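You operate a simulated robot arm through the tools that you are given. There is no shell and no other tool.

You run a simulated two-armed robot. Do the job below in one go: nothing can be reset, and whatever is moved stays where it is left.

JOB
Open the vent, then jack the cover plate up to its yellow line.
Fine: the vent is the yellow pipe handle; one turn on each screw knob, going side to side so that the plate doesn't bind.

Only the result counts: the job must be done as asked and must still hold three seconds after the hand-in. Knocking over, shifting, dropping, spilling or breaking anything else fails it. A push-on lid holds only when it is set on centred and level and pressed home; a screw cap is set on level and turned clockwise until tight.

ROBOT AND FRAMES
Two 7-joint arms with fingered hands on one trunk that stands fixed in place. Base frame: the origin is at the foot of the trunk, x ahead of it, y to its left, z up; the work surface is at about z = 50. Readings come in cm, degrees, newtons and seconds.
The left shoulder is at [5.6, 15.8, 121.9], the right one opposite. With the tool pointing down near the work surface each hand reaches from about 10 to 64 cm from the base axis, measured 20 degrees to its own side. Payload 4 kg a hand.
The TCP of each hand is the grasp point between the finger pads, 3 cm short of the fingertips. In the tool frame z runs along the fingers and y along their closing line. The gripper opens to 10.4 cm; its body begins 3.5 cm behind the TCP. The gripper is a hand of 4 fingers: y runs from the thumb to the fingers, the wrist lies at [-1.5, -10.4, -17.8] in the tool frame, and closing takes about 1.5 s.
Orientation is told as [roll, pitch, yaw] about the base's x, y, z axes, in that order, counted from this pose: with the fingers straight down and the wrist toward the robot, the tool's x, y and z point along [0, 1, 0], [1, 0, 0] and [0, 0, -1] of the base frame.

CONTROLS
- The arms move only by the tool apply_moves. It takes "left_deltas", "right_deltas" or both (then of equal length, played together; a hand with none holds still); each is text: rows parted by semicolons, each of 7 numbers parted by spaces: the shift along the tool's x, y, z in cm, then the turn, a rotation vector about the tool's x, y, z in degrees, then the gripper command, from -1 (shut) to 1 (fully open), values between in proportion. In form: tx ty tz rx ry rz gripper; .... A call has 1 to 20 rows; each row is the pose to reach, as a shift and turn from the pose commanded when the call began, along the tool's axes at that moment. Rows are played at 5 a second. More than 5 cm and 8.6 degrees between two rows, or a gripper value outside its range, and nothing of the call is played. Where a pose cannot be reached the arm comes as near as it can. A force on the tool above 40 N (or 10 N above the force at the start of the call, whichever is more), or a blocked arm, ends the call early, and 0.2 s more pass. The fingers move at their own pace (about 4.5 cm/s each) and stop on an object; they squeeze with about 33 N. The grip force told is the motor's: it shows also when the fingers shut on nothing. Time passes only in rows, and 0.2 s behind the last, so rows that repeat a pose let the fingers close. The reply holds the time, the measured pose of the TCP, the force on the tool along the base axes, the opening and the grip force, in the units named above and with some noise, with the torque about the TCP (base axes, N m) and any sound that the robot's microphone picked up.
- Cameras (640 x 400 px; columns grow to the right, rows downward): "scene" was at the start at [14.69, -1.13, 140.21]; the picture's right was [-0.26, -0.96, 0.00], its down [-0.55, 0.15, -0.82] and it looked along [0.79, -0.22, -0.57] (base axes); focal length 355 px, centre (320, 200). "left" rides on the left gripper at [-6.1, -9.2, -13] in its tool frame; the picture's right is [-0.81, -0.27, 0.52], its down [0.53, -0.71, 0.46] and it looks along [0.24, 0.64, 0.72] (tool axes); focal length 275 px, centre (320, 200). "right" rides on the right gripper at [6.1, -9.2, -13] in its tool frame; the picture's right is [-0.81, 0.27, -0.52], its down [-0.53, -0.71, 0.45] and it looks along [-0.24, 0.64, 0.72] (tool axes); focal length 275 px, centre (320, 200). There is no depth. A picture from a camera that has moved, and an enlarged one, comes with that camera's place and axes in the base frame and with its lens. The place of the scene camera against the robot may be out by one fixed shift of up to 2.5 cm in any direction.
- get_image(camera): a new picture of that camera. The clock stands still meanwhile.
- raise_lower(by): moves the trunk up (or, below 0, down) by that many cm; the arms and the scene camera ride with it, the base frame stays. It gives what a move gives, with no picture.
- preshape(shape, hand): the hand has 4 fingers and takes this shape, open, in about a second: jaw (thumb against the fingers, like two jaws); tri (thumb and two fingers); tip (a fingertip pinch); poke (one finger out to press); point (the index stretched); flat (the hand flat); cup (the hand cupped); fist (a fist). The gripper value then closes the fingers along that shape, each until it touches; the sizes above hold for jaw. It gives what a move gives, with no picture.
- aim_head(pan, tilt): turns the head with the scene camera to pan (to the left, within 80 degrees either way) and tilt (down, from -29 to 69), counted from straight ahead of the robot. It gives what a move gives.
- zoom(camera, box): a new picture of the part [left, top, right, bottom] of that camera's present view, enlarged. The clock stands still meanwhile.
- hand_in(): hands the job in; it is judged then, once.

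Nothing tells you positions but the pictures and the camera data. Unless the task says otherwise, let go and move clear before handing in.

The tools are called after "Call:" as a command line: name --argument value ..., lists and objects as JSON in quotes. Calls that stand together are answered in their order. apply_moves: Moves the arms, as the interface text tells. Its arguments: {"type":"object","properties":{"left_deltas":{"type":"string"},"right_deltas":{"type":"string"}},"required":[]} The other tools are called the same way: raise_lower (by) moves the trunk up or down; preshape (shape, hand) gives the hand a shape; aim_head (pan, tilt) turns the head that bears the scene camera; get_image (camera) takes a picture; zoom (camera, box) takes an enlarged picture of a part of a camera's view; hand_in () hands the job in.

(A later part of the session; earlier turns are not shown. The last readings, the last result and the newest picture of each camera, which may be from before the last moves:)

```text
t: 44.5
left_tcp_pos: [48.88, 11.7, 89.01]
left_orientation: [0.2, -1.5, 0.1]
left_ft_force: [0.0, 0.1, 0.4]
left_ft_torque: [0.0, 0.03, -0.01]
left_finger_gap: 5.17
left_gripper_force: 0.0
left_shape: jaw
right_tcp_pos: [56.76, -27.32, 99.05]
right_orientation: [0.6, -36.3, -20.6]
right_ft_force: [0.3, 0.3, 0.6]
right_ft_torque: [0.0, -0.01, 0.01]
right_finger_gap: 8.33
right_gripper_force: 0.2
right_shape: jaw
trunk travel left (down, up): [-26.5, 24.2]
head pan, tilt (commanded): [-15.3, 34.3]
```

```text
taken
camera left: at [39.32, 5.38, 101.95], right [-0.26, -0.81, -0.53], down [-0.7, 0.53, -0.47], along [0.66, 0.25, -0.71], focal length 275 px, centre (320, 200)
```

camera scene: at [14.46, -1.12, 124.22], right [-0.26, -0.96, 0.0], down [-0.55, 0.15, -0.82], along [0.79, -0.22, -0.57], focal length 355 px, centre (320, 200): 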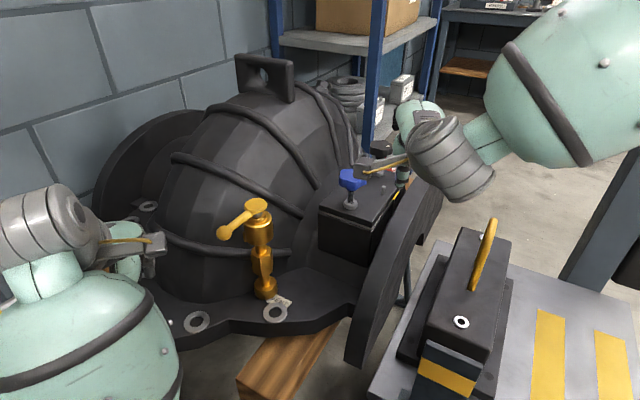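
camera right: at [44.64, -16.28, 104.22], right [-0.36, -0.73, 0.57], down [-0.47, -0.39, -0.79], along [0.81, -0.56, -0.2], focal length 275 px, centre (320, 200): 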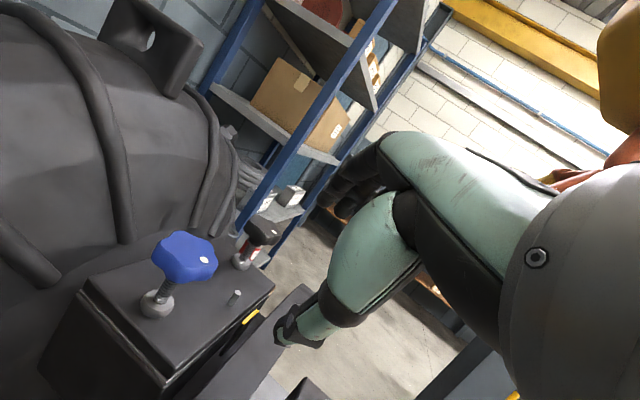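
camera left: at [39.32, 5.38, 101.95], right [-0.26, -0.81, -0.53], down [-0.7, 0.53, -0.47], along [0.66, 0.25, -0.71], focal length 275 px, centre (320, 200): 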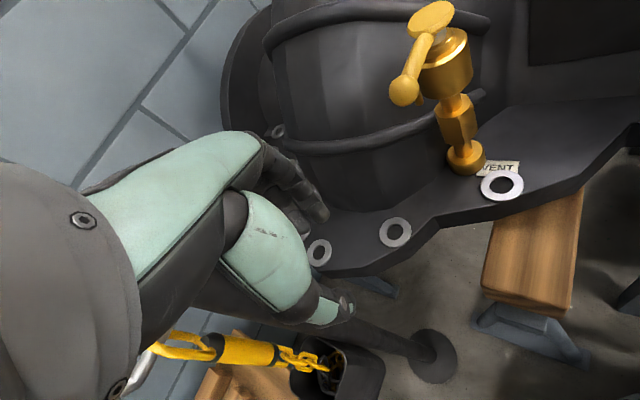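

Lowering the trunk gives a good oblique view. The blue knob's top is near [65.9, -22.9, 89.5], the black knob's top near [75.7, -32.7, 89.5], and the plate top is at about z = 82.5. I'm testing whether the tilted hand can hover over the black knob.

Call:
apply_moves --right_deltas "0.33 2.8 2.55 0 0 0 0.6; 0.65 5.6 5.1 0 0 0 0.6; 0.98 8.4 7.65 0 0 0 0.6; 1.3 11.2 10.2 0 0 0 0.6; 1.63 14 12.75 0 0 0 0.6; 1.63 14 12.75 0 0 0 0.6"

Call:
get_image --camera "scene"

Call:
get_image --camera "right"

```text
t: 45.9
left_tcp_pos: [48.85, 11.73, 89.11]
left_orientation: [0.0, -1.7, 0.1]
left_ft_force: [-0.4, -1.0, -0.3]
left_ft_torque: [0.0, -0.01, -0.02]
left_finger_gap: 5.15
left_gripper_force: 0.1
left_shape: jaw
right_tcp_pos: [74.94, -32.36, 97.16]
right_orientation: [0.7, -36.4, -20.5]
right_ft_force: [0.1, 0.3, -0.3]
right_ft_torque: [-0.04, 0.01, 0.02]
right_finger_gap: 8.34
right_gripper_force: 0.0
right_shape: jaw
trunk travel left (down, up): [-26.5, 24.2]
head pan, tilt (commanded): [-15.3, 34.3]
```

```text
taken
camera scene: at [14.41, -1.1, 124.23], right [-0.26, -0.96, 0.0], down [-0.55, 0.15, -0.82], along [0.79, -0.22, -0.57], focal length 355 px, centre (320, 200)
```

scene: 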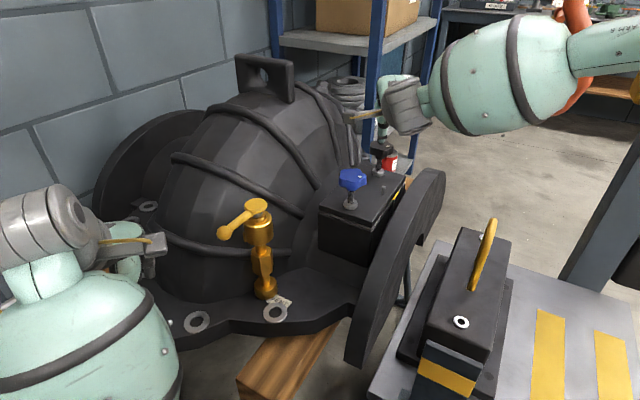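

```text
taken
camera right: at [62.82, -21.28, 102.4], right [-0.36, -0.73, 0.57], down [-0.47, -0.39, -0.79], along [0.81, -0.56, -0.2], focal length 275 px, centre (320, 200)
```

right: 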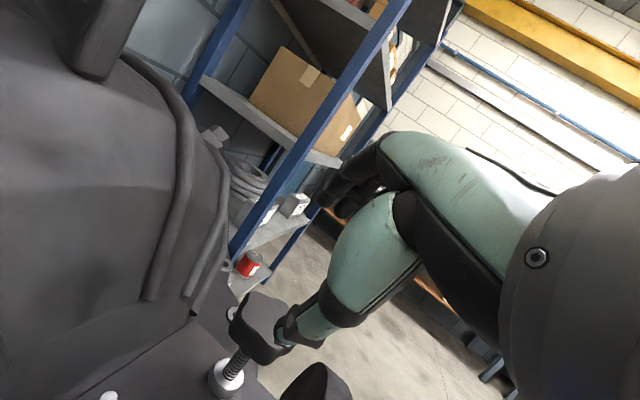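

Call:
zoom --camera "right" --box '[160, 250, 400, 400]'

Call:
zoom --camera "scene" --box '[300, 60, 460, 260]'

```text
2.67 times, centred on (280, 325) of right
camera zoom: at [62.82, -21.28, 102.4], right [-0.36, -0.73, 0.57], down [-0.47, -0.39, -0.79], along [0.81, -0.56, -0.2], focal length 734 px, centre (427, -133)
```

zoom: 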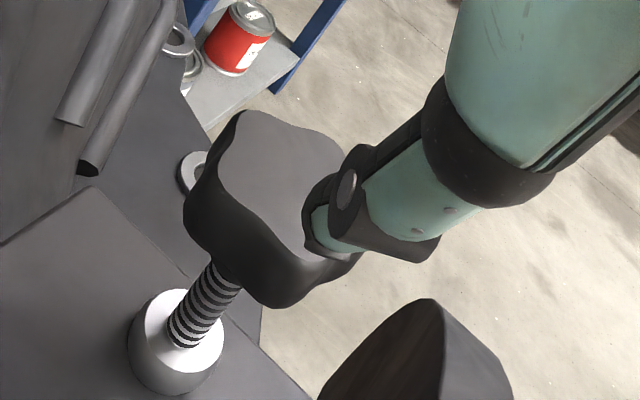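

```text
2.00 times, centred on (380, 160) of scene
camera zoom: at [14.41, -1.1, 124.23], right [-0.26, -0.96, 0.0], down [-0.55, 0.15, -0.82], along [0.79, -0.22, -0.57], focal length 710 px, centre (200, 280)
```

zoom: 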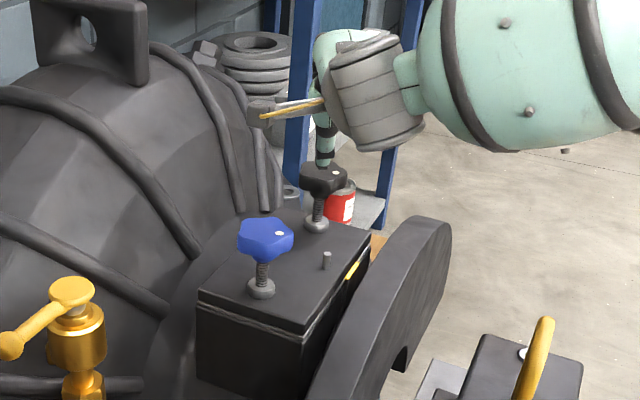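

Call:
zoom --camera "right" --box '[195, 330, 275, 400]'

Call:
zoom --camera "scene" --box '[340, 140, 420, 220]'

```text
5.71 times, centred on (235, 365) of right
camera zoom: at [62.82, -21.28, 102.4], right [-0.36, -0.73, 0.57], down [-0.47, -0.39, -0.79], along [0.81, -0.56, -0.2], focal length 1573 px, centre (806, -743)
```

zoom: 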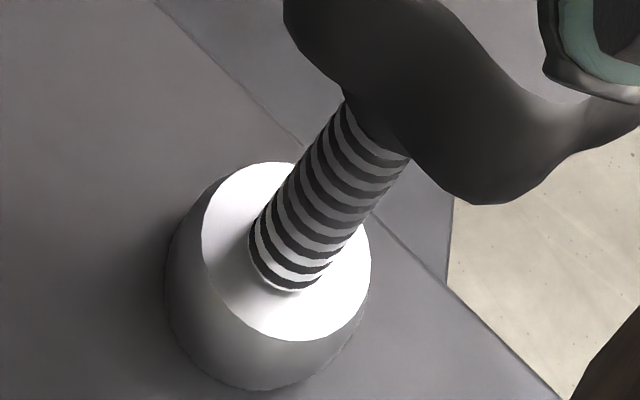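

```text
5.00 times, centred on (380, 180) of scene
camera zoom: at [14.41, -1.1, 124.23], right [-0.26, -0.96, 0.0], down [-0.55, 0.15, -0.82], along [0.79, -0.22, -0.57], focal length 1775 px, centre (20, 300)
```

zoom: 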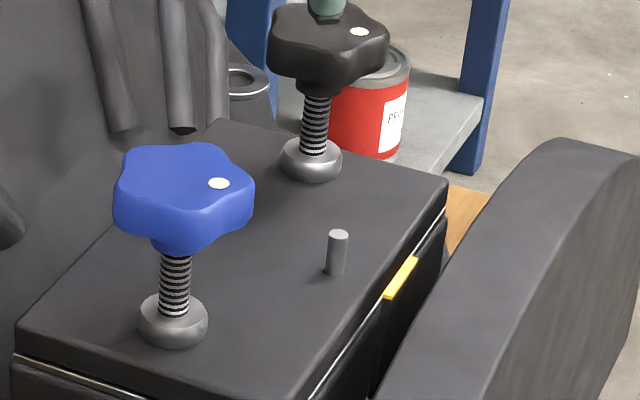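

Call:
zoom --camera "right" --box '[222, 338, 252, 370]'

Call:
zoom --camera "scene" --box '[365, 185, 390, 215]'

Call:
zoom --camera "scene" --box '[390, 155, 415, 185]'

Call:
zoom --camera "scene" --box '[390, 170, 450, 230]'

```text
12.50 times, centred on (237, 354) of right
camera zoom: at [62.82, -21.28, 102.4], right [-0.36, -0.73, 0.57], down [-0.47, -0.39, -0.79], along [0.81, -0.56, -0.2], focal length 3441 px, centre (1358, -1725)
```

zoom: 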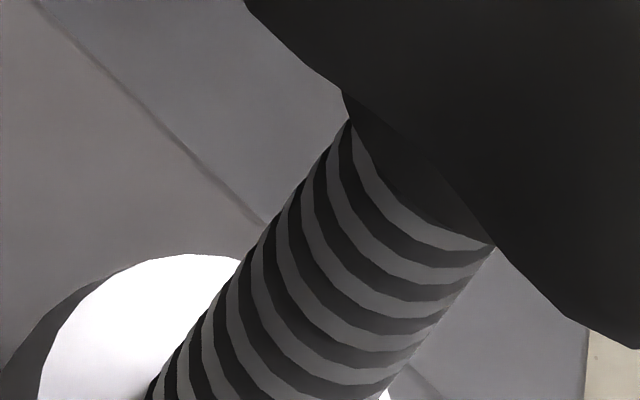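

```text
13.33 times, centred on (378, 200) of scene
camera zoom: at [14.41, -1.1, 124.23], right [-0.26, -0.96, 0.0], down [-0.55, 0.15, -0.82], along [0.79, -0.22, -0.57], focal length 4732 px, centre (-447, 200)
```

zoom: 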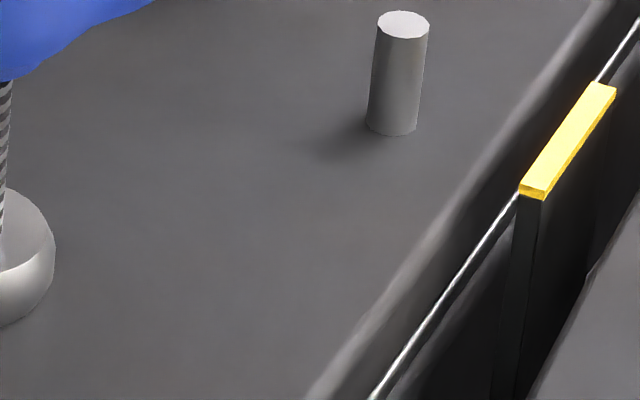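

```text
13.33 times, centred on (402, 170) of scene
camera zoom: at [14.41, -1.1, 124.23], right [-0.26, -0.96, 0.0], down [-0.55, 0.15, -0.82], along [0.79, -0.22, -0.57], focal length 4732 px, centre (-780, 600)
```

zoom: 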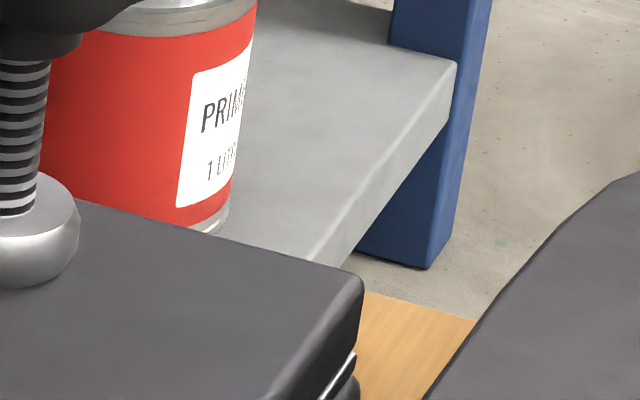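

```text
6.67 times, centred on (420, 200) of scene
camera zoom: at [14.41, -1.1, 124.23], right [-0.26, -0.96, 0.0], down [-0.55, 0.15, -0.82], along [0.79, -0.22, -0.57], focal length 2366 px, centre (-347, 200)
```

zoom: 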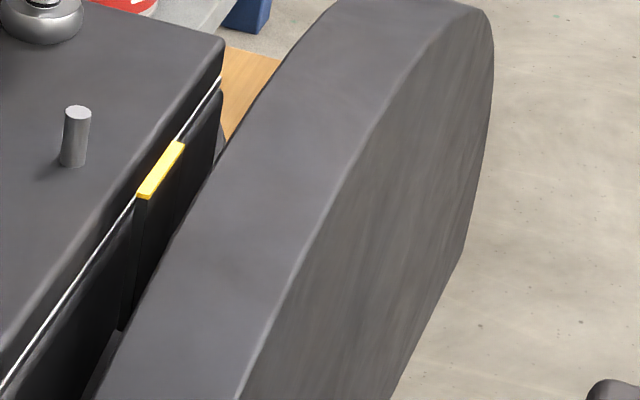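

The black knob is reachable this way. The yellow line is the cap of a fixed tab beside the plate edge, about 1 cm above the plate's bottom seam. Still hovering, I'm turning the hand about the vertical to a start yaw of about +4° for a clockwise stroke.

Call:
apply_moves --right_deltas "0.02 0.1 0.12 0 3.7 -5 0.6; 0.04 0.2 0.24 0 7.4 -10 0.6; 0.06 0.3 0.36 0 11.1 -15 0.6; 0.07 0.37 0.47 0 14.8 -20.1 0.6; 0.07 0.37 0.47 0 14.8 -20.1 0.6"

Call:
get_image --camera "right"

Call:
get_image --camera "scene"

```text
t: 47.0
left_tcp_pos: [48.92, 11.71, 89.16]
left_orientation: [0.1, -1.6, 0.1]
left_ft_force: [-0.5, -0.1, 0.6]
left_ft_torque: [-0.04, -0.01, -0.01]
left_finger_gap: 5.18
left_gripper_force: 0.1
left_shape: jaw
right_tcp_pos: [75.69, -32.3, 96.96]
right_orientation: [0.5, -36.6, 4.5]
right_ft_force: [0.0, 0.2, 0.2]
right_ft_torque: [0.01, 0.0, 0.01]
right_finger_gap: 8.33
right_gripper_force: 0.0
right_shape: jaw
trunk travel left (down, up): [-26.5, 24.2]
head pan, tilt (commanded): [-15.3, 34.3]
```

```text
taken
camera right: at [59.97, -27.53, 102.07], right [-0.02, -0.82, 0.57], down [-0.26, -0.55, -0.79], along [0.97, -0.16, -0.2], focal length 275 px, centre (320, 200)
```

right: 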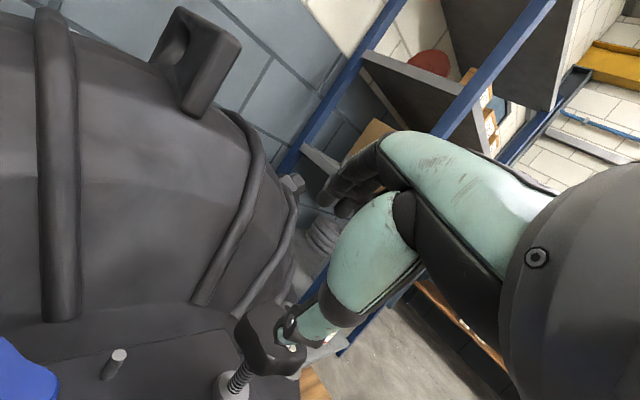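

```text
taken
camera scene: at [14.49, -1.09, 124.22], right [-0.26, -0.96, 0.0], down [-0.55, 0.15, -0.82], along [0.79, -0.22, -0.57], focal length 355 px, centre (320, 200)
```

scene: 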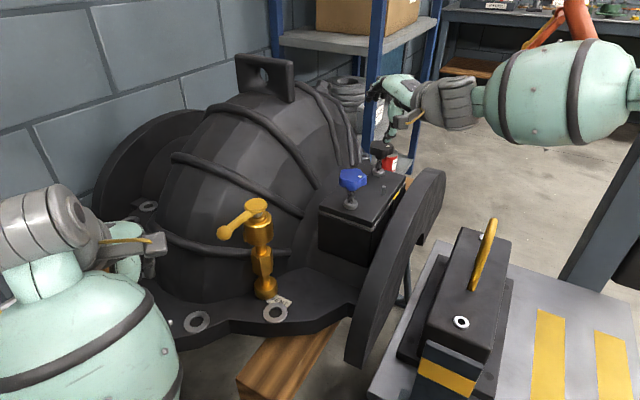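

Yaw +4.5° works. I'm backing off along the closing line and then approaching the black knob along the finger direction, so that thumb and fingers straddle it.

Call:
apply_moves --right_deltas "-0.2 -2.4 0 0 0 0 0.6; -0.4 -4.7 0 0 0 0 0.6; -0.42 -4.72 2 0 0 0 0.6; -0.42 -4.72 4 0 0 0 0.6; -0.42 -4.72 5.5 0 0 0 0.6; -0.42 -4.72 5.5 0 0 0 0.6"

Call:
get_image --camera "right"

Call:
zoom --camera "scene" --box '[320, 50, 480, 250]'

```text
t: 48.5
left_tcp_pos: [48.87, 11.81, 89.18]
left_orientation: [0.1, -1.6, 0.1]
left_ft_force: [0.3, -0.1, -0.3]
left_ft_torque: [0.0, 0.01, -0.02]
left_finger_gap: 5.17
left_gripper_force: 0.1
left_shape: jaw
right_tcp_pos: [74.23, -32.85, 95.39]
right_orientation: [0.3, -35.1, 4.4]
right_ft_force: [0.3, -0.5, 0.1]
right_ft_torque: [0.04, -0.02, -0.01]
right_finger_gap: 8.32
right_gripper_force: 0.1
right_shape: jaw
right hand out of reach, approached as far as the arm can: row 1, 2, 3, 4, 5, 6
trunk travel left (down, up): [-26.5, 24.2]
head pan, tilt (commanded): [-15.3, 34.3]
```

```text
taken
camera right: at [58.69, -27.88, 100.83], right [-0.01, -0.82, 0.58], down [-0.28, -0.55, -0.79], along [0.96, -0.17, -0.22], focal length 275 px, centre (320, 200)
```

right: 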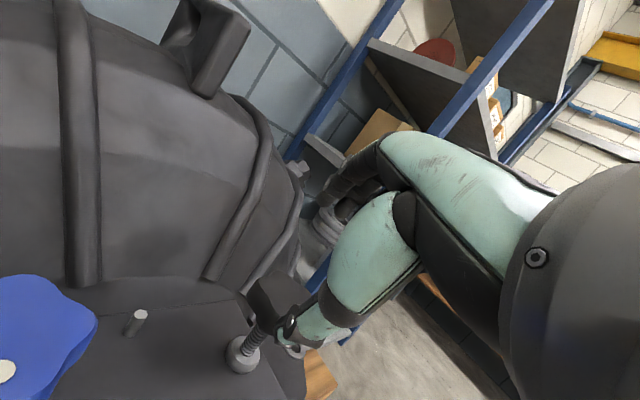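

```text
2.00 times, centred on (400, 150) of scene
camera zoom: at [14.48, -1.16, 124.22], right [-0.26, -0.96, 0.0], down [-0.55, 0.15, -0.82], along [0.79, -0.22, -0.57], focal length 710 px, centre (160, 300)
```

zoom: 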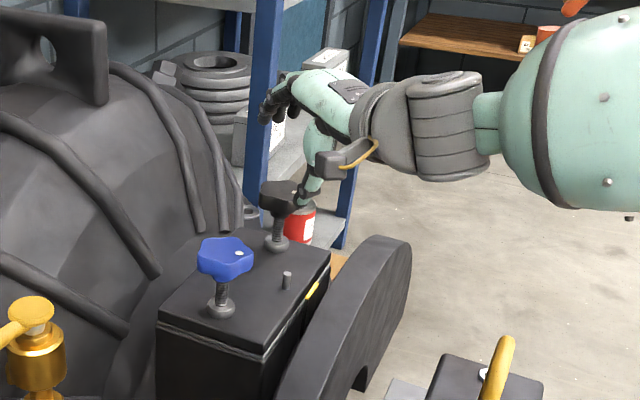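

At +4° yaw the arm hits a joint limit when lowering. I'm going back to about -20° yaw, where it reached exactly, and approaching from there.

Call:
apply_moves --right_deltas "0 0.5 -1.5 0 -3.6 5.1 0.6; 0 1 -3 0 -7.2 10.2 0.6; 0 1 -3 0 -10.8 15.4 0.6; 0 1 -3 0 -14.4 20.5 0.6; 0 1 -3 0 -14.4 20.5 0.6"

Call:
get_image --camera "right"

```text
t: 49.6
left_tcp_pos: [48.78, 11.61, 89.05]
left_orientation: [0.1, -1.5, 0.0]
left_ft_force: [0.4, -0.2, 0.2]
left_ft_torque: [0.01, -0.03, 0.01]
left_finger_gap: 5.17
left_gripper_force: 0.1
left_shape: jaw
right_tcp_pos: [73.13, -33.09, 98.27]
right_orientation: [1.3, -36.2, -21.2]
right_ft_force: [0.1, -0.3, -0.3]
right_ft_torque: [0.02, 0.01, 0.01]
right_finger_gap: 8.35
right_gripper_force: 0.1
right_shape: jaw
trunk travel left (down, up): [-26.5, 24.2]
head pan, tilt (commanded): [-15.3, 34.3]
```

```text
taken
camera right: at [60.99, -21.99, 103.63], right [-0.37, -0.74, 0.56], down [-0.47, -0.38, -0.8], along [0.8, -0.56, -0.21], focal length 275 px, centre (320, 200)
```

right: 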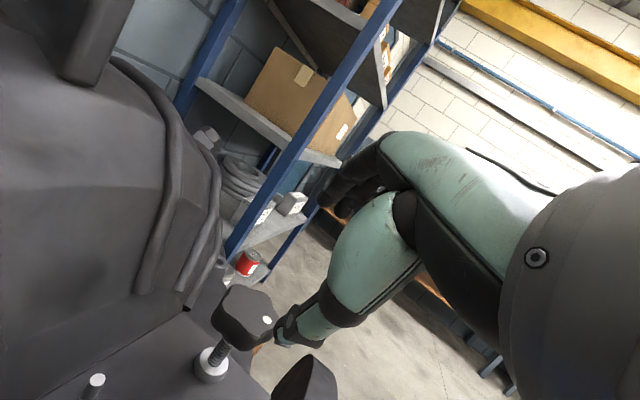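

Call:
apply_moves --right_deltas "0.7 -1.8 1 0 0 0 0.6; 1.4 -3.6 2.4 0 0 0 0.6; 1.4 -3.6 4.4 0 0 0 0.6; 1.4 -3.6 6.4 0 0 0 0.6; 1.4 -3.6 6.4 0 0 0 0.6"

Call:
get_image --camera "right"

Call:
zoom --camera "scene" --box '[320, 50, 480, 250]'

```text
t: 50.9
left_tcp_pos: [48.88, 11.71, 89.11]
left_orientation: [0.2, -1.6, 0.1]
left_ft_force: [-0.1, -0.2, 0.3]
left_ft_torque: [0.0, -0.03, 0.02]
left_finger_gap: 5.17
left_gripper_force: 0.0
left_shape: jaw
right_tcp_pos: [74.4, -31.67, 91.15]
right_orientation: [1.3, -36.2, -21.2]
right_ft_force: [0.6, 0.0, 0.5]
right_ft_torque: [0.04, 0.0, -0.01]
right_finger_gap: 8.34
right_gripper_force: 0.1
right_shape: jaw
trunk travel left (down, up): [-26.5, 24.2]
head pan, tilt (commanded): [-15.3, 34.3]
```

```text
taken
camera right: at [62.22, -20.84, 96.39], right [-0.36, -0.74, 0.57], down [-0.47, -0.38, -0.8], along [0.81, -0.55, -0.21], focal length 275 px, centre (320, 200)
```

right: 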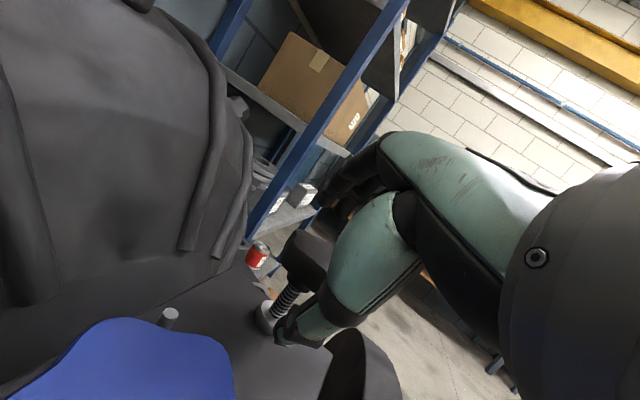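

```text
2.00 times, centred on (400, 150) of scene
camera zoom: at [14.45, -1.1, 124.23], right [-0.26, -0.96, 0.0], down [-0.55, 0.15, -0.82], along [0.79, -0.22, -0.57], focal length 710 px, centre (160, 300)
```

zoom: 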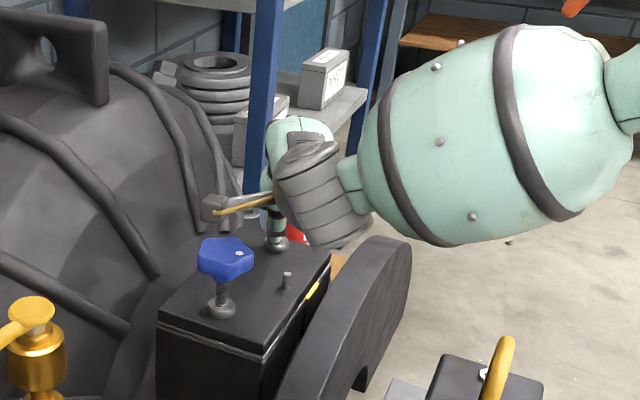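

The thumb and fingers straddle the black knob. I'm moving the last 2 cm in and closing on it.

Call:
apply_moves --right_deltas "-0.2 0 1.1 0 0 0 0.6; -0.38 0.04 2.2 0 0 0 0.6; -0.38 0.04 2.2 0 0 0 0.2; -0.38 0.04 2.2 0 0 0 0; -0.38 0.04 2.2 0 0 0 -0.3; -0.38 0.04 2.2 0 0 0 -1; -0.38 0.04 2.2 0 0 0 -1; -0.38 0.04 2.2 0 0 0 -1"

Call:
get_image --camera "right"

Call:
zoom --camera "scene" --box '[320, 80, 440, 230]'

```text
t: 52.6
left_tcp_pos: [48.89, 11.67, 89.16]
left_orientation: [0.1, -1.7, 0.1]
left_ft_force: [0.6, 0.1, -0.6]
left_ft_torque: [0.01, -0.01, -0.03]
left_finger_gap: 5.15
left_gripper_force: 0.1
left_shape: jaw
right_tcp_pos: [74.35, -33.06, 90.14]
right_orientation: [1.3, -36.3, -21.0]
right_ft_force: [-4.3, 1.3, 2.4]
right_ft_torque: [-0.36, -0.94, -0.04]
right_finger_gap: 3.33
right_gripper_force: 33.1
right_shape: jaw
right hand out of reach, approached as far as the arm can: row 1, 2, 3, 4, 5, 6, 7, 8
trunk travel left (down, up): [-26.5, 24.2]
head pan, tilt (commanded): [-15.3, 34.3]
```

```text
taken
camera right: at [62.21, -22.12, 95.5], right [-0.36, -0.74, 0.57], down [-0.47, -0.38, -0.8], along [0.81, -0.55, -0.21], focal length 275 px, centre (320, 200)
```

right: 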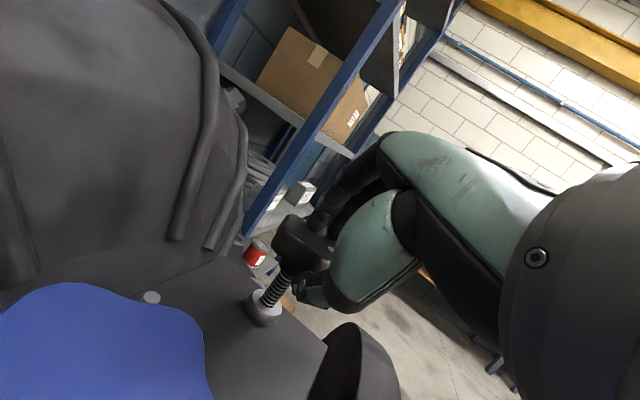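

```text
2.67 times, centred on (380, 155) of scene
camera zoom: at [14.37, -1.09, 124.24], right [-0.26, -0.96, 0.0], down [-0.55, 0.15, -0.82], along [0.79, -0.22, -0.57], focal length 946 px, centre (160, 320)
```

zoom: 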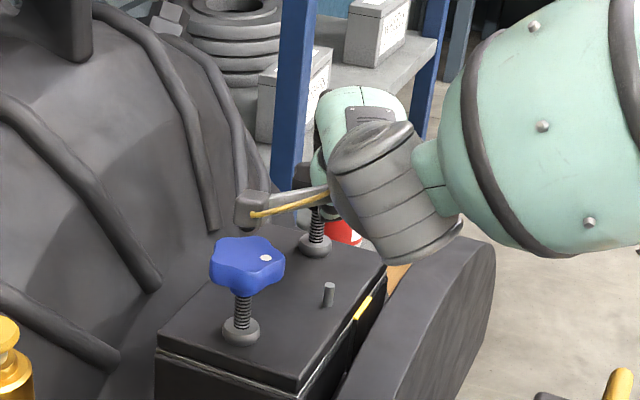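

The arm ran short again lower down, so the grip closed off-centre. I'm releasing and backing out before it matters.

Call:
apply_moves --right_deltas "0 0 0 0 0 0 0.2; 0 0 0 0 0 0 0.6; 0 0 0 0 0 0 0.6; 0 0 0 0 0 0 0.6; 0.5 0 -2 0 0 0 0.6; 1 0 -4 0 0 0 0.6; 1 0 -7 0 0 0 0.6; 1 0 -10 0 0 0 0.6; 1 0 -10 0 0 0 0.6"

Call:
get_image --camera "right"

Call:
get_image --camera "scene"

```text
t: 54.6
left_tcp_pos: [48.96, 11.62, 89.0]
left_orientation: [0.0, -1.5, 0.1]
left_ft_force: [0.7, 0.0, 0.1]
left_ft_torque: [0.0, 0.03, 0.01]
left_finger_gap: 5.13
left_gripper_force: 0.1
left_shape: jaw
right_tcp_pos: [69.14, -30.31, 98.19]
right_orientation: [1.3, -36.1, -21.1]
right_ft_force: [0.8, -0.3, -0.2]
right_ft_torque: [0.01, -0.02, -0.03]
right_finger_gap: 8.3
right_gripper_force: 0.0
right_shape: jaw
trunk travel left (down, up): [-26.5, 24.2]
head pan, tilt (commanded): [-15.3, 34.3]
```

```text
taken
camera right: at [57.05, -19.32, 103.43], right [-0.36, -0.74, 0.57], down [-0.47, -0.38, -0.8], along [0.81, -0.56, -0.21], focal length 275 px, centre (320, 200)
```

right: 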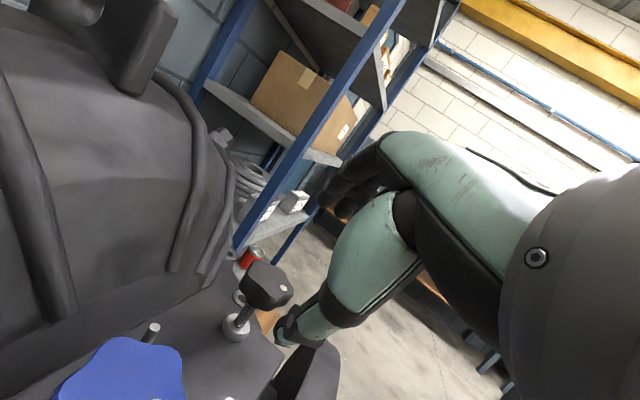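

```text
taken
camera scene: at [14.58, -1.15, 124.21], right [-0.26, -0.96, 0.0], down [-0.55, 0.15, -0.82], along [0.79, -0.22, -0.57], focal length 355 px, centre (320, 200)
```

scene: 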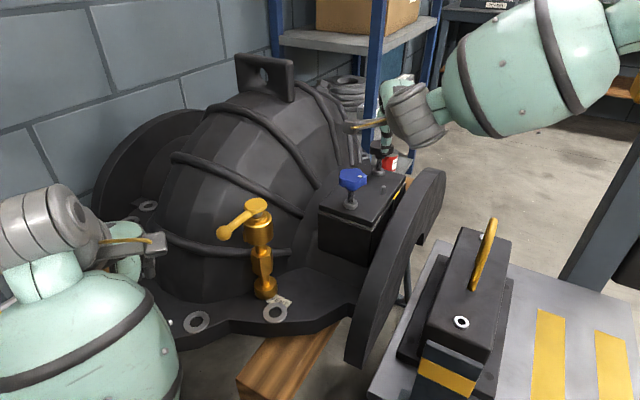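

The black knob is undisturbed. With the trunk about 8 cm lower, the pose I reached at z = 97 would land right at knob height. So I'm measuring the usable yaw range while hovering there first, starting with the negative side.

Call:
apply_moves --right_deltas "0.05 2.5 2 0 0 0 0.6; 0.09 5 3.9 0 0 0 0.6; 0.09 5 3.9 0 -3.5 4.8 0.6; 0.09 5 3.9 0 -7.1 9.7 0.6; 0.09 5 3.9 0 -10.6 14.5 0.6; 0.09 5 3.9 0 -14.1 19.4 0.6; 0.09 5 3.9 0 -17.7 24.2 0.6; 0.09 5 3.9 0 -17.7 24.2 0.6"

```text
t: 56.5
left_tcp_pos: [48.91, 11.65, 89.08]
left_orientation: [0.1, -1.6, 0.1]
left_ft_force: [-1.0, -0.7, 0.6]
left_ft_torque: [0.02, -0.03, 0.0]
left_finger_gap: 5.14
left_gripper_force: 0.0
left_shape: jaw
right_tcp_pos: [70.76, -35.49, 99.53]
right_orientation: [1.1, -35.7, -50.9]
right_ft_force: [-0.3, -0.7, 0.0]
right_ft_torque: [-0.01, -0.03, -0.01]
right_finger_gap: 8.31
right_gripper_force: 0.1
right_shape: jaw
right hand out of reach, approached as far as the arm can: row 4, 5, 6, 7, 8
trunk travel left (down, up): [-26.5, 24.2]
head pan, tilt (commanded): [-15.3, 34.3]
```

Call:
apply_moves --right_deltas "1.3 -0.1 0.3 0 4.7 -6.5 0.6; 2.6 -0.25 0.7 0 9.3 -13 0.6; 3.9 -0.4 1.1 0 14 -19.5 0.6; 5.25 -0.53 1.47 0 18.7 -26 0.6; 5.25 -0.53 1.47 0 23.3 -32.5 0.6; 5.25 -0.53 1.47 0 28 -39 0.6; 5.25 -0.53 1.47 0 32.6 -45.5 0.6; 5.25 -0.53 1.47 0 36.1 -50.3 0.6; 5.25 -0.53 1.47 0 39.6 -55.2 0.6; 5.25 -0.53 1.47 0 39.6 -55.2 0.6"

Call:
get_image --camera "scene"

```text
t: 58.6
left_tcp_pos: [48.86, 11.64, 89.01]
left_orientation: [0.1, -1.5, 0.1]
left_ft_force: [-0.3, 0.0, -0.3]
left_ft_torque: [-0.01, 0.0, 0.01]
left_finger_gap: 5.18
left_gripper_force: 0.0
left_shape: jaw
right_tcp_pos: [75.18, -32.47, 98.12]
right_orientation: [0.3, -36.4, 17.5]
right_ft_force: [-0.3, 0.6, -0.1]
right_ft_torque: [0.0, 0.01, -0.01]
right_finger_gap: 8.31
right_gripper_force: 0.2
right_shape: jaw
trunk travel left (down, up): [-26.5, 24.2]
head pan, tilt (commanded): [-15.3, 34.3]
```

```text
taken
camera scene: at [14.48, -1.08, 124.22], right [-0.26, -0.96, 0.0], down [-0.55, 0.15, -0.82], along [0.79, -0.22, -0.57], focal length 355 px, centre (320, 200)
```

scene: 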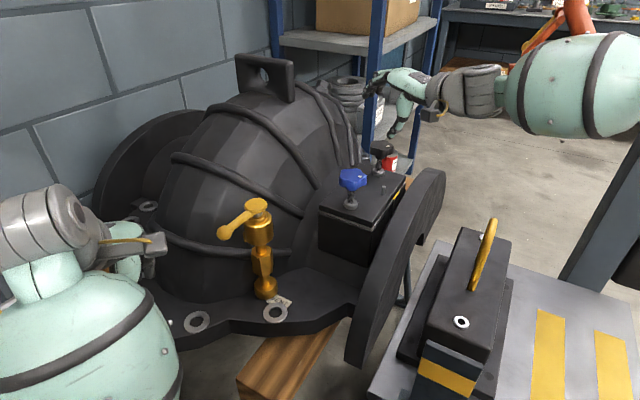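

The usable yaw at the black knob is about -27° to +17°, but at +17° the wrist comes close to the hook. I'm turning back to -10° first, then retreating up and back so the trunk can go lower.

Call:
apply_moves --right_deltas "0 0 0 0 -4.1 5.5 0.6; 0 0 0 0 -8.2 11 0.6; 0 0 0 0 -12.2 16.6 0.6; 0 0 0 0 -16.3 22.1 0.6; 1.5 -0.7 -3 0 -16.3 22.1 0.6; 3.5 -1.4 -6.5 0 -16.3 22.1 0.6; 5.4 -2.4 -10.5 0 -16.3 22.1 0.6; 7.3 -3.4 -14.8 0 -16.3 22.1 0.6; 7.3 -3.4 -14.8 0 -16.3 22.1 0.6"

Call:
raise_lower --by -14

Call:
get_image --camera "scene"

Call:
get_image --camera "right"

Call:
get_image --camera "left"

```text
t: 60.6
left_tcp_pos: [48.98, 11.63, 88.99]
left_orientation: [0.1, -1.5, 0.0]
left_ft_force: [1.5, -0.3, 0.1]
left_ft_torque: [-0.04, 0.04, 0.02]
left_finger_gap: 5.17
left_gripper_force: 0.0
left_shape: jaw
right_tcp_pos: [62.02, -28.97, 107.83]
right_orientation: [0.3, -36.1, -10.1]
right_ft_force: [0.5, -0.4, -0.1]
right_ft_torque: [0.02, 0.02, 0.01]
right_finger_gap: 8.33
right_gripper_force: 0.1
right_shape: jaw
trunk travel left (down, up): [-26.5, 24.2]
head pan, tilt (commanded): [-15.3, 34.3]
```

```text
t: 62.3
left_tcp_pos: [50.4, 11.13, 80.41]
left_orientation: [-0.6, -8.3, -0.3]
left_ft_force: [-0.3, 1.1, 0.6]
left_ft_torque: [-0.03, 0.01, 0.02]
left_finger_gap: 5.16
left_gripper_force: 0.1
left_shape: jaw
right_tcp_pos: [61.88, -28.99, 94.11]
right_orientation: [0.2, -36.4, -10.1]
right_ft_force: [-0.2, 0.8, -0.2]
right_ft_torque: [-0.02, -0.02, -0.03]
right_finger_gap: 8.28
right_gripper_force: 0.1
right_shape: jaw
trunk travel left (down, up): [-12.5, 38.2]
head pan, tilt (commanded): [-15.3, 34.3]
```

```text
taken
camera scene: at [14.23, -1.12, 110.21], right [-0.26, -0.96, 0.0], down [-0.55, 0.15, -0.82], along [0.79, -0.22, -0.57], focal length 355 px, centre (320, 200)
```

scene: 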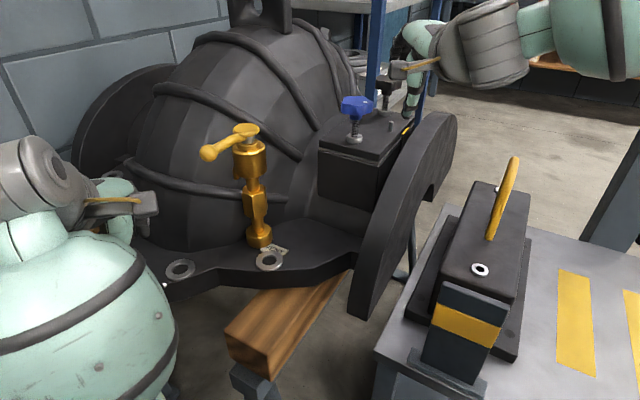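

```text
taken
camera right: at [47.91, -20.36, 99.2], right [-0.22, -0.79, 0.58], down [-0.39, -0.47, -0.79], along [0.89, -0.4, -0.2], focal length 275 px, centre (320, 200)
```

right: 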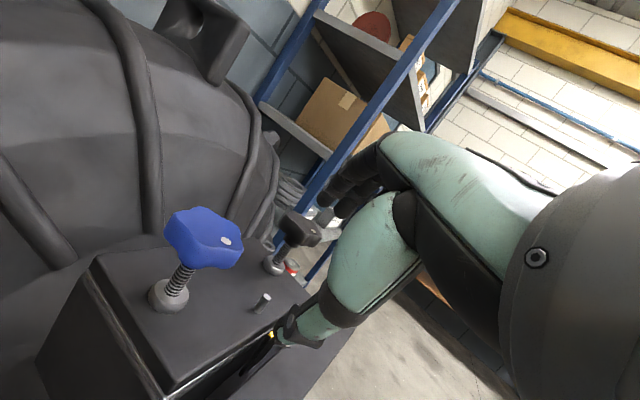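

```text
taken
camera left: at [39.33, 5.1, 92.13], right [-0.2, -0.81, -0.54], down [-0.64, 0.53, -0.56], along [0.74, 0.23, -0.63], focal length 275 px, centre (320, 200)
```

left: 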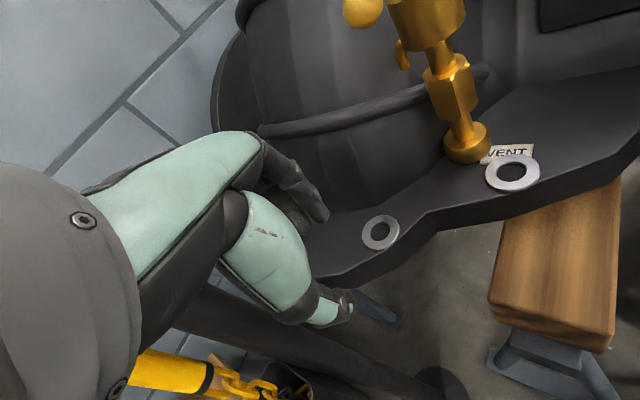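

The left hand did not come down with the trunk: it's pitched by 7° and 5 cm high, so the left arm is pressing on something. I'm raising the trunk back right away.

Call:
raise_lower --by 9

Call:
get_image --camera "scene"

Call:
get_image --camera "left"

```text
t: 63.6
left_tcp_pos: [49.4, 11.78, 85.34]
left_orientation: [0.3, -3.0, 0.2]
left_ft_force: [0.7, 0.0, -0.6]
left_ft_torque: [-0.04, 0.01, 0.0]
left_finger_gap: 5.18
left_gripper_force: 0.0
left_shape: jaw
right_tcp_pos: [61.9, -28.97, 103.05]
right_orientation: [0.2, -36.3, -10.1]
right_ft_force: [-0.6, 0.7, -0.6]
right_ft_torque: [0.01, 0.03, -0.01]
right_finger_gap: 8.31
right_gripper_force: 0.0
right_shape: jaw
trunk travel left (down, up): [-21.5, 29.2]
head pan, tilt (commanded): [-15.3, 34.3]
```

```text
taken
camera scene: at [14.42, -1.13, 119.28], right [-0.26, -0.96, 0.0], down [-0.55, 0.15, -0.82], along [0.79, -0.22, -0.57], focal length 355 px, centre (320, 200)
```

scene: 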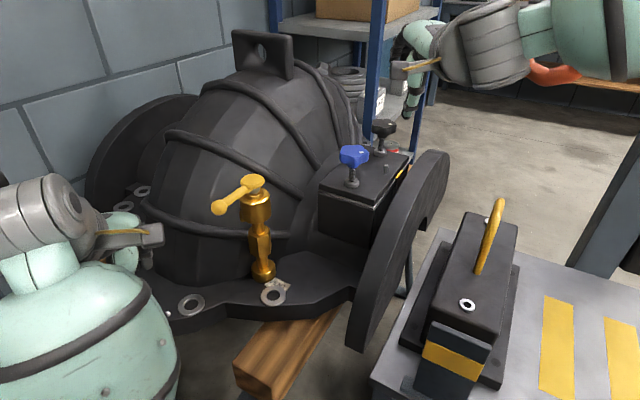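

```text
taken
camera left: at [39.52, 5.4, 97.85], right [-0.25, -0.81, -0.54], down [-0.69, 0.53, -0.49], along [0.68, 0.25, -0.69], focal length 275 px, centre (320, 200)
```

left: 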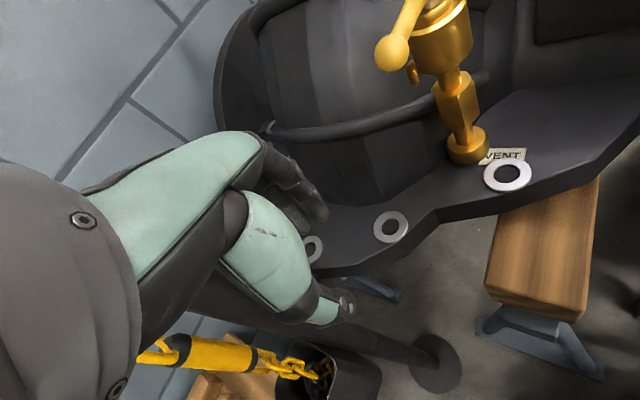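

Still slightly loaded. The left elbow is probably resting on something low on its side. I'm lifting the left hand towards its starting posture, with the elbow up and out, to free it.

Call:
apply_moves --left_deltas "-1 0 -2.5 0 0 0 0; -2.5 0 -5 0 0 0 0; -4.5 -1 -7.5 0 0 0 0; -6.5 -2 -10 0 0 0 0; -8 -2 -12 0 0 0 0; -8 -2 -12 0 0 0 0"

Call:
get_image --camera "scene"

Call:
get_image --camera "left"

Call:
aim_head --pan 45 --tilt 50

Call:
get_image --camera "scene"

```text
t: 65.0
left_tcp_pos: [53.14, 3.73, 87.77]
left_orientation: [0.1, -1.7, 0.1]
left_ft_force: [0.7, 0.5, -0.2]
left_ft_torque: [0.0, -0.01, 0.0]
left_finger_gap: 5.12
left_gripper_force: 0.0
left_shape: jaw
left hand out of reach, approached as far as the arm can: row 1, 2, 3, 4, 5, 6
right_tcp_pos: [61.82, -28.98, 103.13]
right_orientation: [0.4, -36.4, -10.1]
right_ft_force: [-0.3, -0.3, -0.5]
right_ft_torque: [-0.01, 0.01, 0.01]
right_finger_gap: 8.29
right_gripper_force: 0.1
right_shape: jaw
trunk travel left (down, up): [-21.5, 29.2]
head pan, tilt (commanded): [-15.3, 34.3]
```

```text
taken
camera scene: at [14.4, -1.11, 119.27], right [-0.26, -0.96, 0.0], down [-0.55, 0.15, -0.82], along [0.79, -0.22, -0.57], focal length 355 px, centre (320, 200)
```

scene: 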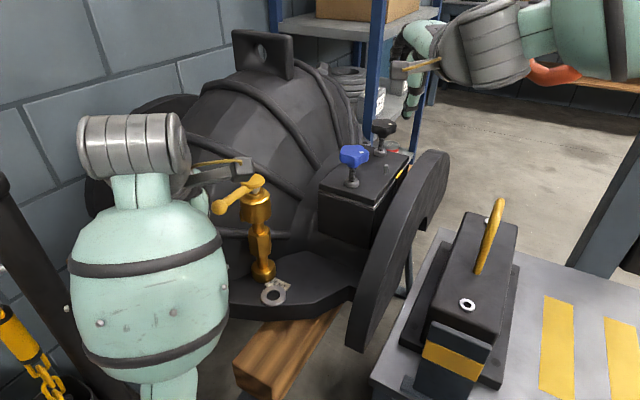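

```text
taken
camera left: at [43.55, -2.63, 100.68], right [-0.26, -0.81, -0.53], down [-0.7, 0.53, -0.48], along [0.67, 0.25, -0.71], focal length 275 px, centre (320, 200)
```

left: 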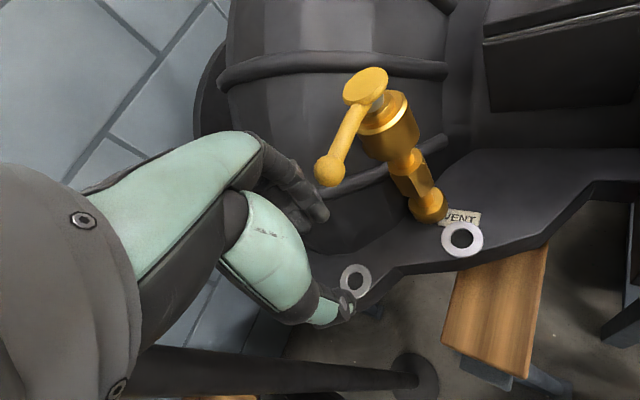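

```text
t: 66.3
left_tcp_pos: [53.2, 3.67, 87.75]
left_orientation: [0.1, -1.7, 0.1]
left_ft_force: [-1.0, 0.2, -0.5]
left_ft_torque: [-0.03, 0.01, 0.02]
left_finger_gap: 5.18
left_gripper_force: 0.0
left_shape: jaw
right_tcp_pos: [61.89, -29.05, 103.13]
right_orientation: [0.3, -36.2, -10.1]
right_ft_force: [-1.1, -0.6, 0.8]
right_ft_torque: [-0.02, 0.03, 0.01]
right_finger_gap: 8.33
right_gripper_force: 0.0
right_shape: jaw
trunk travel left (down, up): [-21.5, 29.2]
head pan, tilt (commanded): [45.0, 50.0]
```

```text
taken
camera scene: at [11.3, 6.64, 117.02], right [0.71, -0.71, -0.01], down [-0.55, -0.54, -0.64], along [0.44, 0.45, -0.77], focal length 355 px, centre (320, 200)
```

scene: 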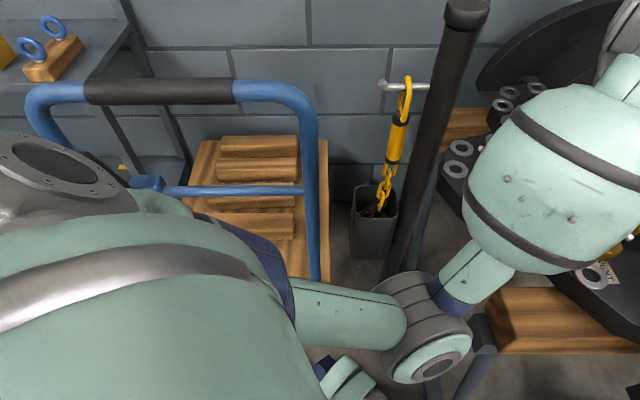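

The head view shows the left elbow is free now and nothing has been toppled. But the left fingers are close to the vent lever, so I'm moving them back left first, then tilting that hand fingers-forward so it can sit higher with the elbow clear.

Call:
apply_moves --left_deltas "2 -2 0.5 0 0 0 0; 4 -3.5 1.5 0 0 0 0; 6.3 -4.5 2.5 0 0 0 0; 6.3 -5.5 1.5 -8 0 0 0; 6.3 -6.5 0 -16 0 0 0; 6.3 -7 -2 -24 0 0 0; 6.3 -7 -4 -32 0 0 0; 6.3 -7 -6 -40 0 0 0; 6.3 -7 -8 -40 0 0 0; 6.3 -7 -8 -40 0 0 0"

Call:
get_image --camera "scene"

Call:
get_image --camera "left"

```text
t: 67.6
left_tcp_pos: [46.35, 9.2, 96.81]
left_orientation: [-2.0, -32.5, 0.2]
left_ft_force: [0.4, 0.0, 0.4]
left_ft_torque: [0.04, -0.01, 0.05]
left_finger_gap: 5.17
left_gripper_force: 0.1
left_shape: jaw
left hand out of reach, approached as far as the arm can: row 1, 2, 3
right_tcp_pos: [60.45, -29.08, 103.8]
right_orientation: [0.6, -37.2, -10.3]
right_ft_force: [0.3, -0.6, 0.5]
right_ft_torque: [0.0, -0.01, 0.05]
right_finger_gap: 8.3
right_gripper_force: 0.1
right_shape: jaw
trunk travel left (down, up): [-21.5, 29.2]
head pan, tilt (commanded): [45.0, 50.0]
stopped in row 6 (left hand): the arm was blocked; the commanded pose is now the measured one
```

```text
taken
camera scene: at [11.1, 6.6, 116.89], right [0.71, -0.71, -0.01], down [-0.55, -0.54, -0.64], along [0.45, 0.45, -0.77], focal length 355 px, centre (320, 200)
```

scene: 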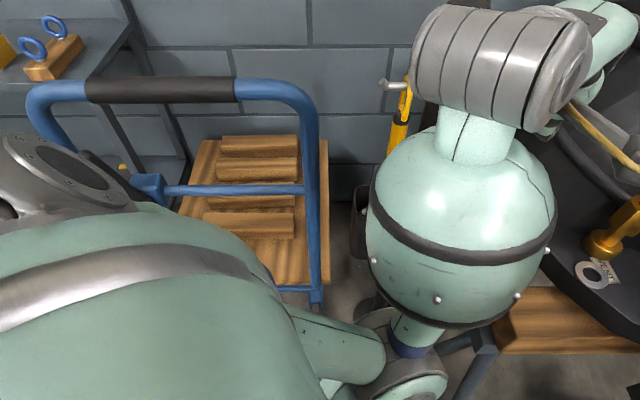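

```text
taken
camera left: at [31.42, 3.34, 103.09], right [0.03, -0.83, -0.56], down [-0.35, 0.52, -0.78], along [0.94, 0.22, -0.27], focal length 275 px, centre (320, 200)
```

left: 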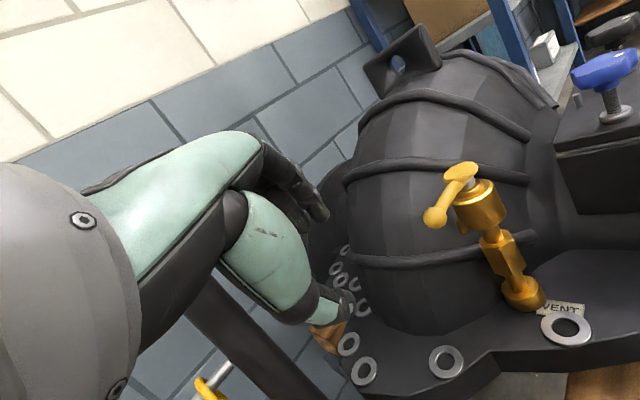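

Call:
apply_moves --left_deltas "0 2.2 -1 0 0 0 0; 0 4.4 -2 0 0 0 0; 0 6.6 -2.9 0 0 0 0; 0 6.6 -2.9 0 0 0 0"

Call:
get_image --camera "scene"

Call:
aim_head --pan 20 --tilt 66

Call:
get_image --camera "scene"

```text
t: 68.6
left_tcp_pos: [50.53, 9.32, 102.65]
left_orientation: [-2.1, -32.3, 0.2]
left_ft_force: [-1.0, 0.3, 0.2]
left_ft_torque: [-0.02, -0.01, -0.01]
left_finger_gap: 5.18
left_gripper_force: 0.1
left_shape: jaw
right_tcp_pos: [60.59, -28.91, 103.78]
right_orientation: [0.6, -37.2, -10.1]
right_ft_force: [0.2, 0.1, -0.2]
right_ft_torque: [0.03, 0.02, 0.02]
right_finger_gap: 8.32
right_gripper_force: 0.2
right_shape: jaw
trunk travel left (down, up): [-21.5, 29.2]
head pan, tilt (commanded): [45.0, 50.0]
```

```text
taken
camera scene: at [11.24, 6.65, 117.02], right [0.71, -0.71, -0.01], down [-0.55, -0.54, -0.64], along [0.44, 0.45, -0.77], focal length 355 px, centre (320, 200)
```

scene: 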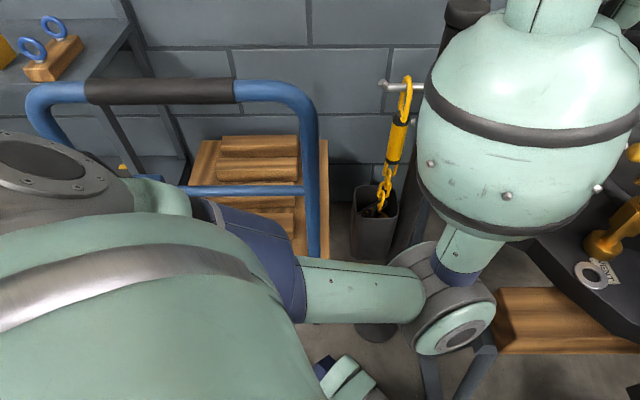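

```text
t: 69.5
left_tcp_pos: [50.51, 9.36, 102.61]
left_orientation: [-2.0, -32.1, 0.2]
left_ft_force: [0.2, 0.3, -0.8]
left_ft_torque: [0.01, 0.02, -0.03]
left_finger_gap: 5.17
left_gripper_force: 0.1
left_shape: jaw
right_tcp_pos: [60.57, -29.06, 103.77]
right_orientation: [0.4, -37.0, -10.1]
right_ft_force: [-0.5, 0.4, 0.1]
right_ft_torque: [0.02, -0.01, -0.02]
right_finger_gap: 8.33
right_gripper_force: 0.0
right_shape: jaw
trunk travel left (down, up): [-21.5, 29.2]
head pan, tilt (commanded): [20.0, 66.0]
```

```text
taken
camera scene: at [11.41, 3.24, 115.11], right [0.34, -0.94, 0.0], down [-0.86, -0.31, -0.4], along [0.37, 0.14, -0.92], focal length 355 px, centre (320, 200)
```

scene: 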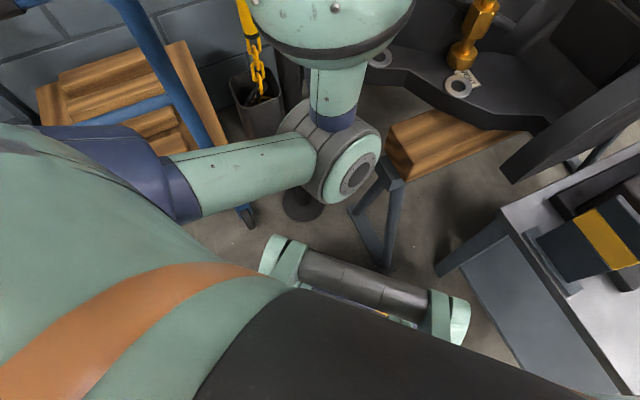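

The left hand is now parked tilted at [50.5, 9.3, 102.6] with its elbow clear of everything in view. I'm lowering the trunk just 4 cm and watching for any disturbance, and turning the head back to the work.

Call:
raise_lower --by -4

Call:
aim_head --pan -22 --tilt 26

Call:
get_image --camera "scene"

Call:
get_image --camera "right"

```text
t: 70.3
left_tcp_pos: [50.49, 9.37, 98.74]
left_orientation: [-2.0, -32.2, 0.1]
left_ft_force: [-0.2, -0.1, 0.5]
left_ft_torque: [0.0, 0.0, -0.04]
left_finger_gap: 5.22
left_gripper_force: 0.0
left_shape: jaw
right_tcp_pos: [60.53, -28.99, 99.72]
right_orientation: [0.5, -37.1, -10.1]
right_ft_force: [0.4, 0.8, 0.1]
right_ft_torque: [0.01, 0.01, -0.01]
right_finger_gap: 8.33
right_gripper_force: 0.1
right_shape: jaw
trunk travel left (down, up): [-17.5, 33.2]
head pan, tilt (commanded): [20.0, 66.0]
```

```text
t: 71.4
left_tcp_pos: [50.77, 9.35, 98.74]
left_orientation: [-1.9, -32.2, 0.2]
left_ft_force: [-0.9, -0.2, 0.7]
left_ft_torque: [0.01, 0.01, 0.01]
left_finger_gap: 5.17
left_gripper_force: 0.1
left_shape: jaw
right_tcp_pos: [60.72, -29.06, 99.74]
right_orientation: [0.6, -36.9, -10.1]
right_ft_force: [-0.3, 0.2, 0.1]
right_ft_torque: [-0.03, 0.01, 0.01]
right_finger_gap: 8.3
right_gripper_force: 0.0
right_shape: jaw
trunk travel left (down, up): [-17.5, 33.2]
head pan, tilt (commanded): [-22.0, 26.0]
```

```text
taken
camera scene: at [14.36, -2.23, 116.56], right [-0.37, -0.93, 0.01], down [-0.42, 0.16, -0.89], along [0.83, -0.34, -0.45], focal length 355 px, centre (320, 200)
```

scene: 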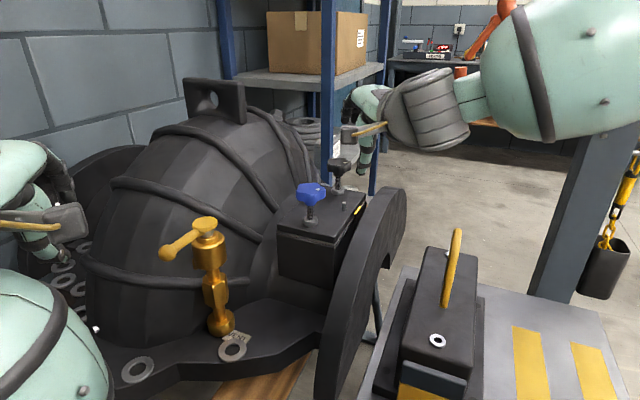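

```text
taken
camera right: at [46.67, -20.34, 104.79], right [-0.23, -0.79, 0.57], down [-0.38, -0.47, -0.8], along [0.9, -0.4, -0.19], focal length 275 px, centre (320, 200)
```

right: 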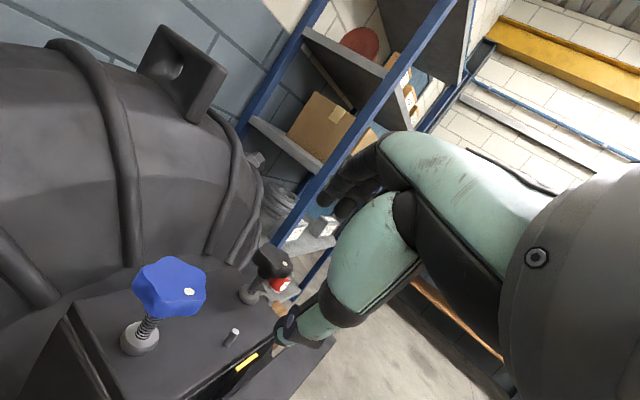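

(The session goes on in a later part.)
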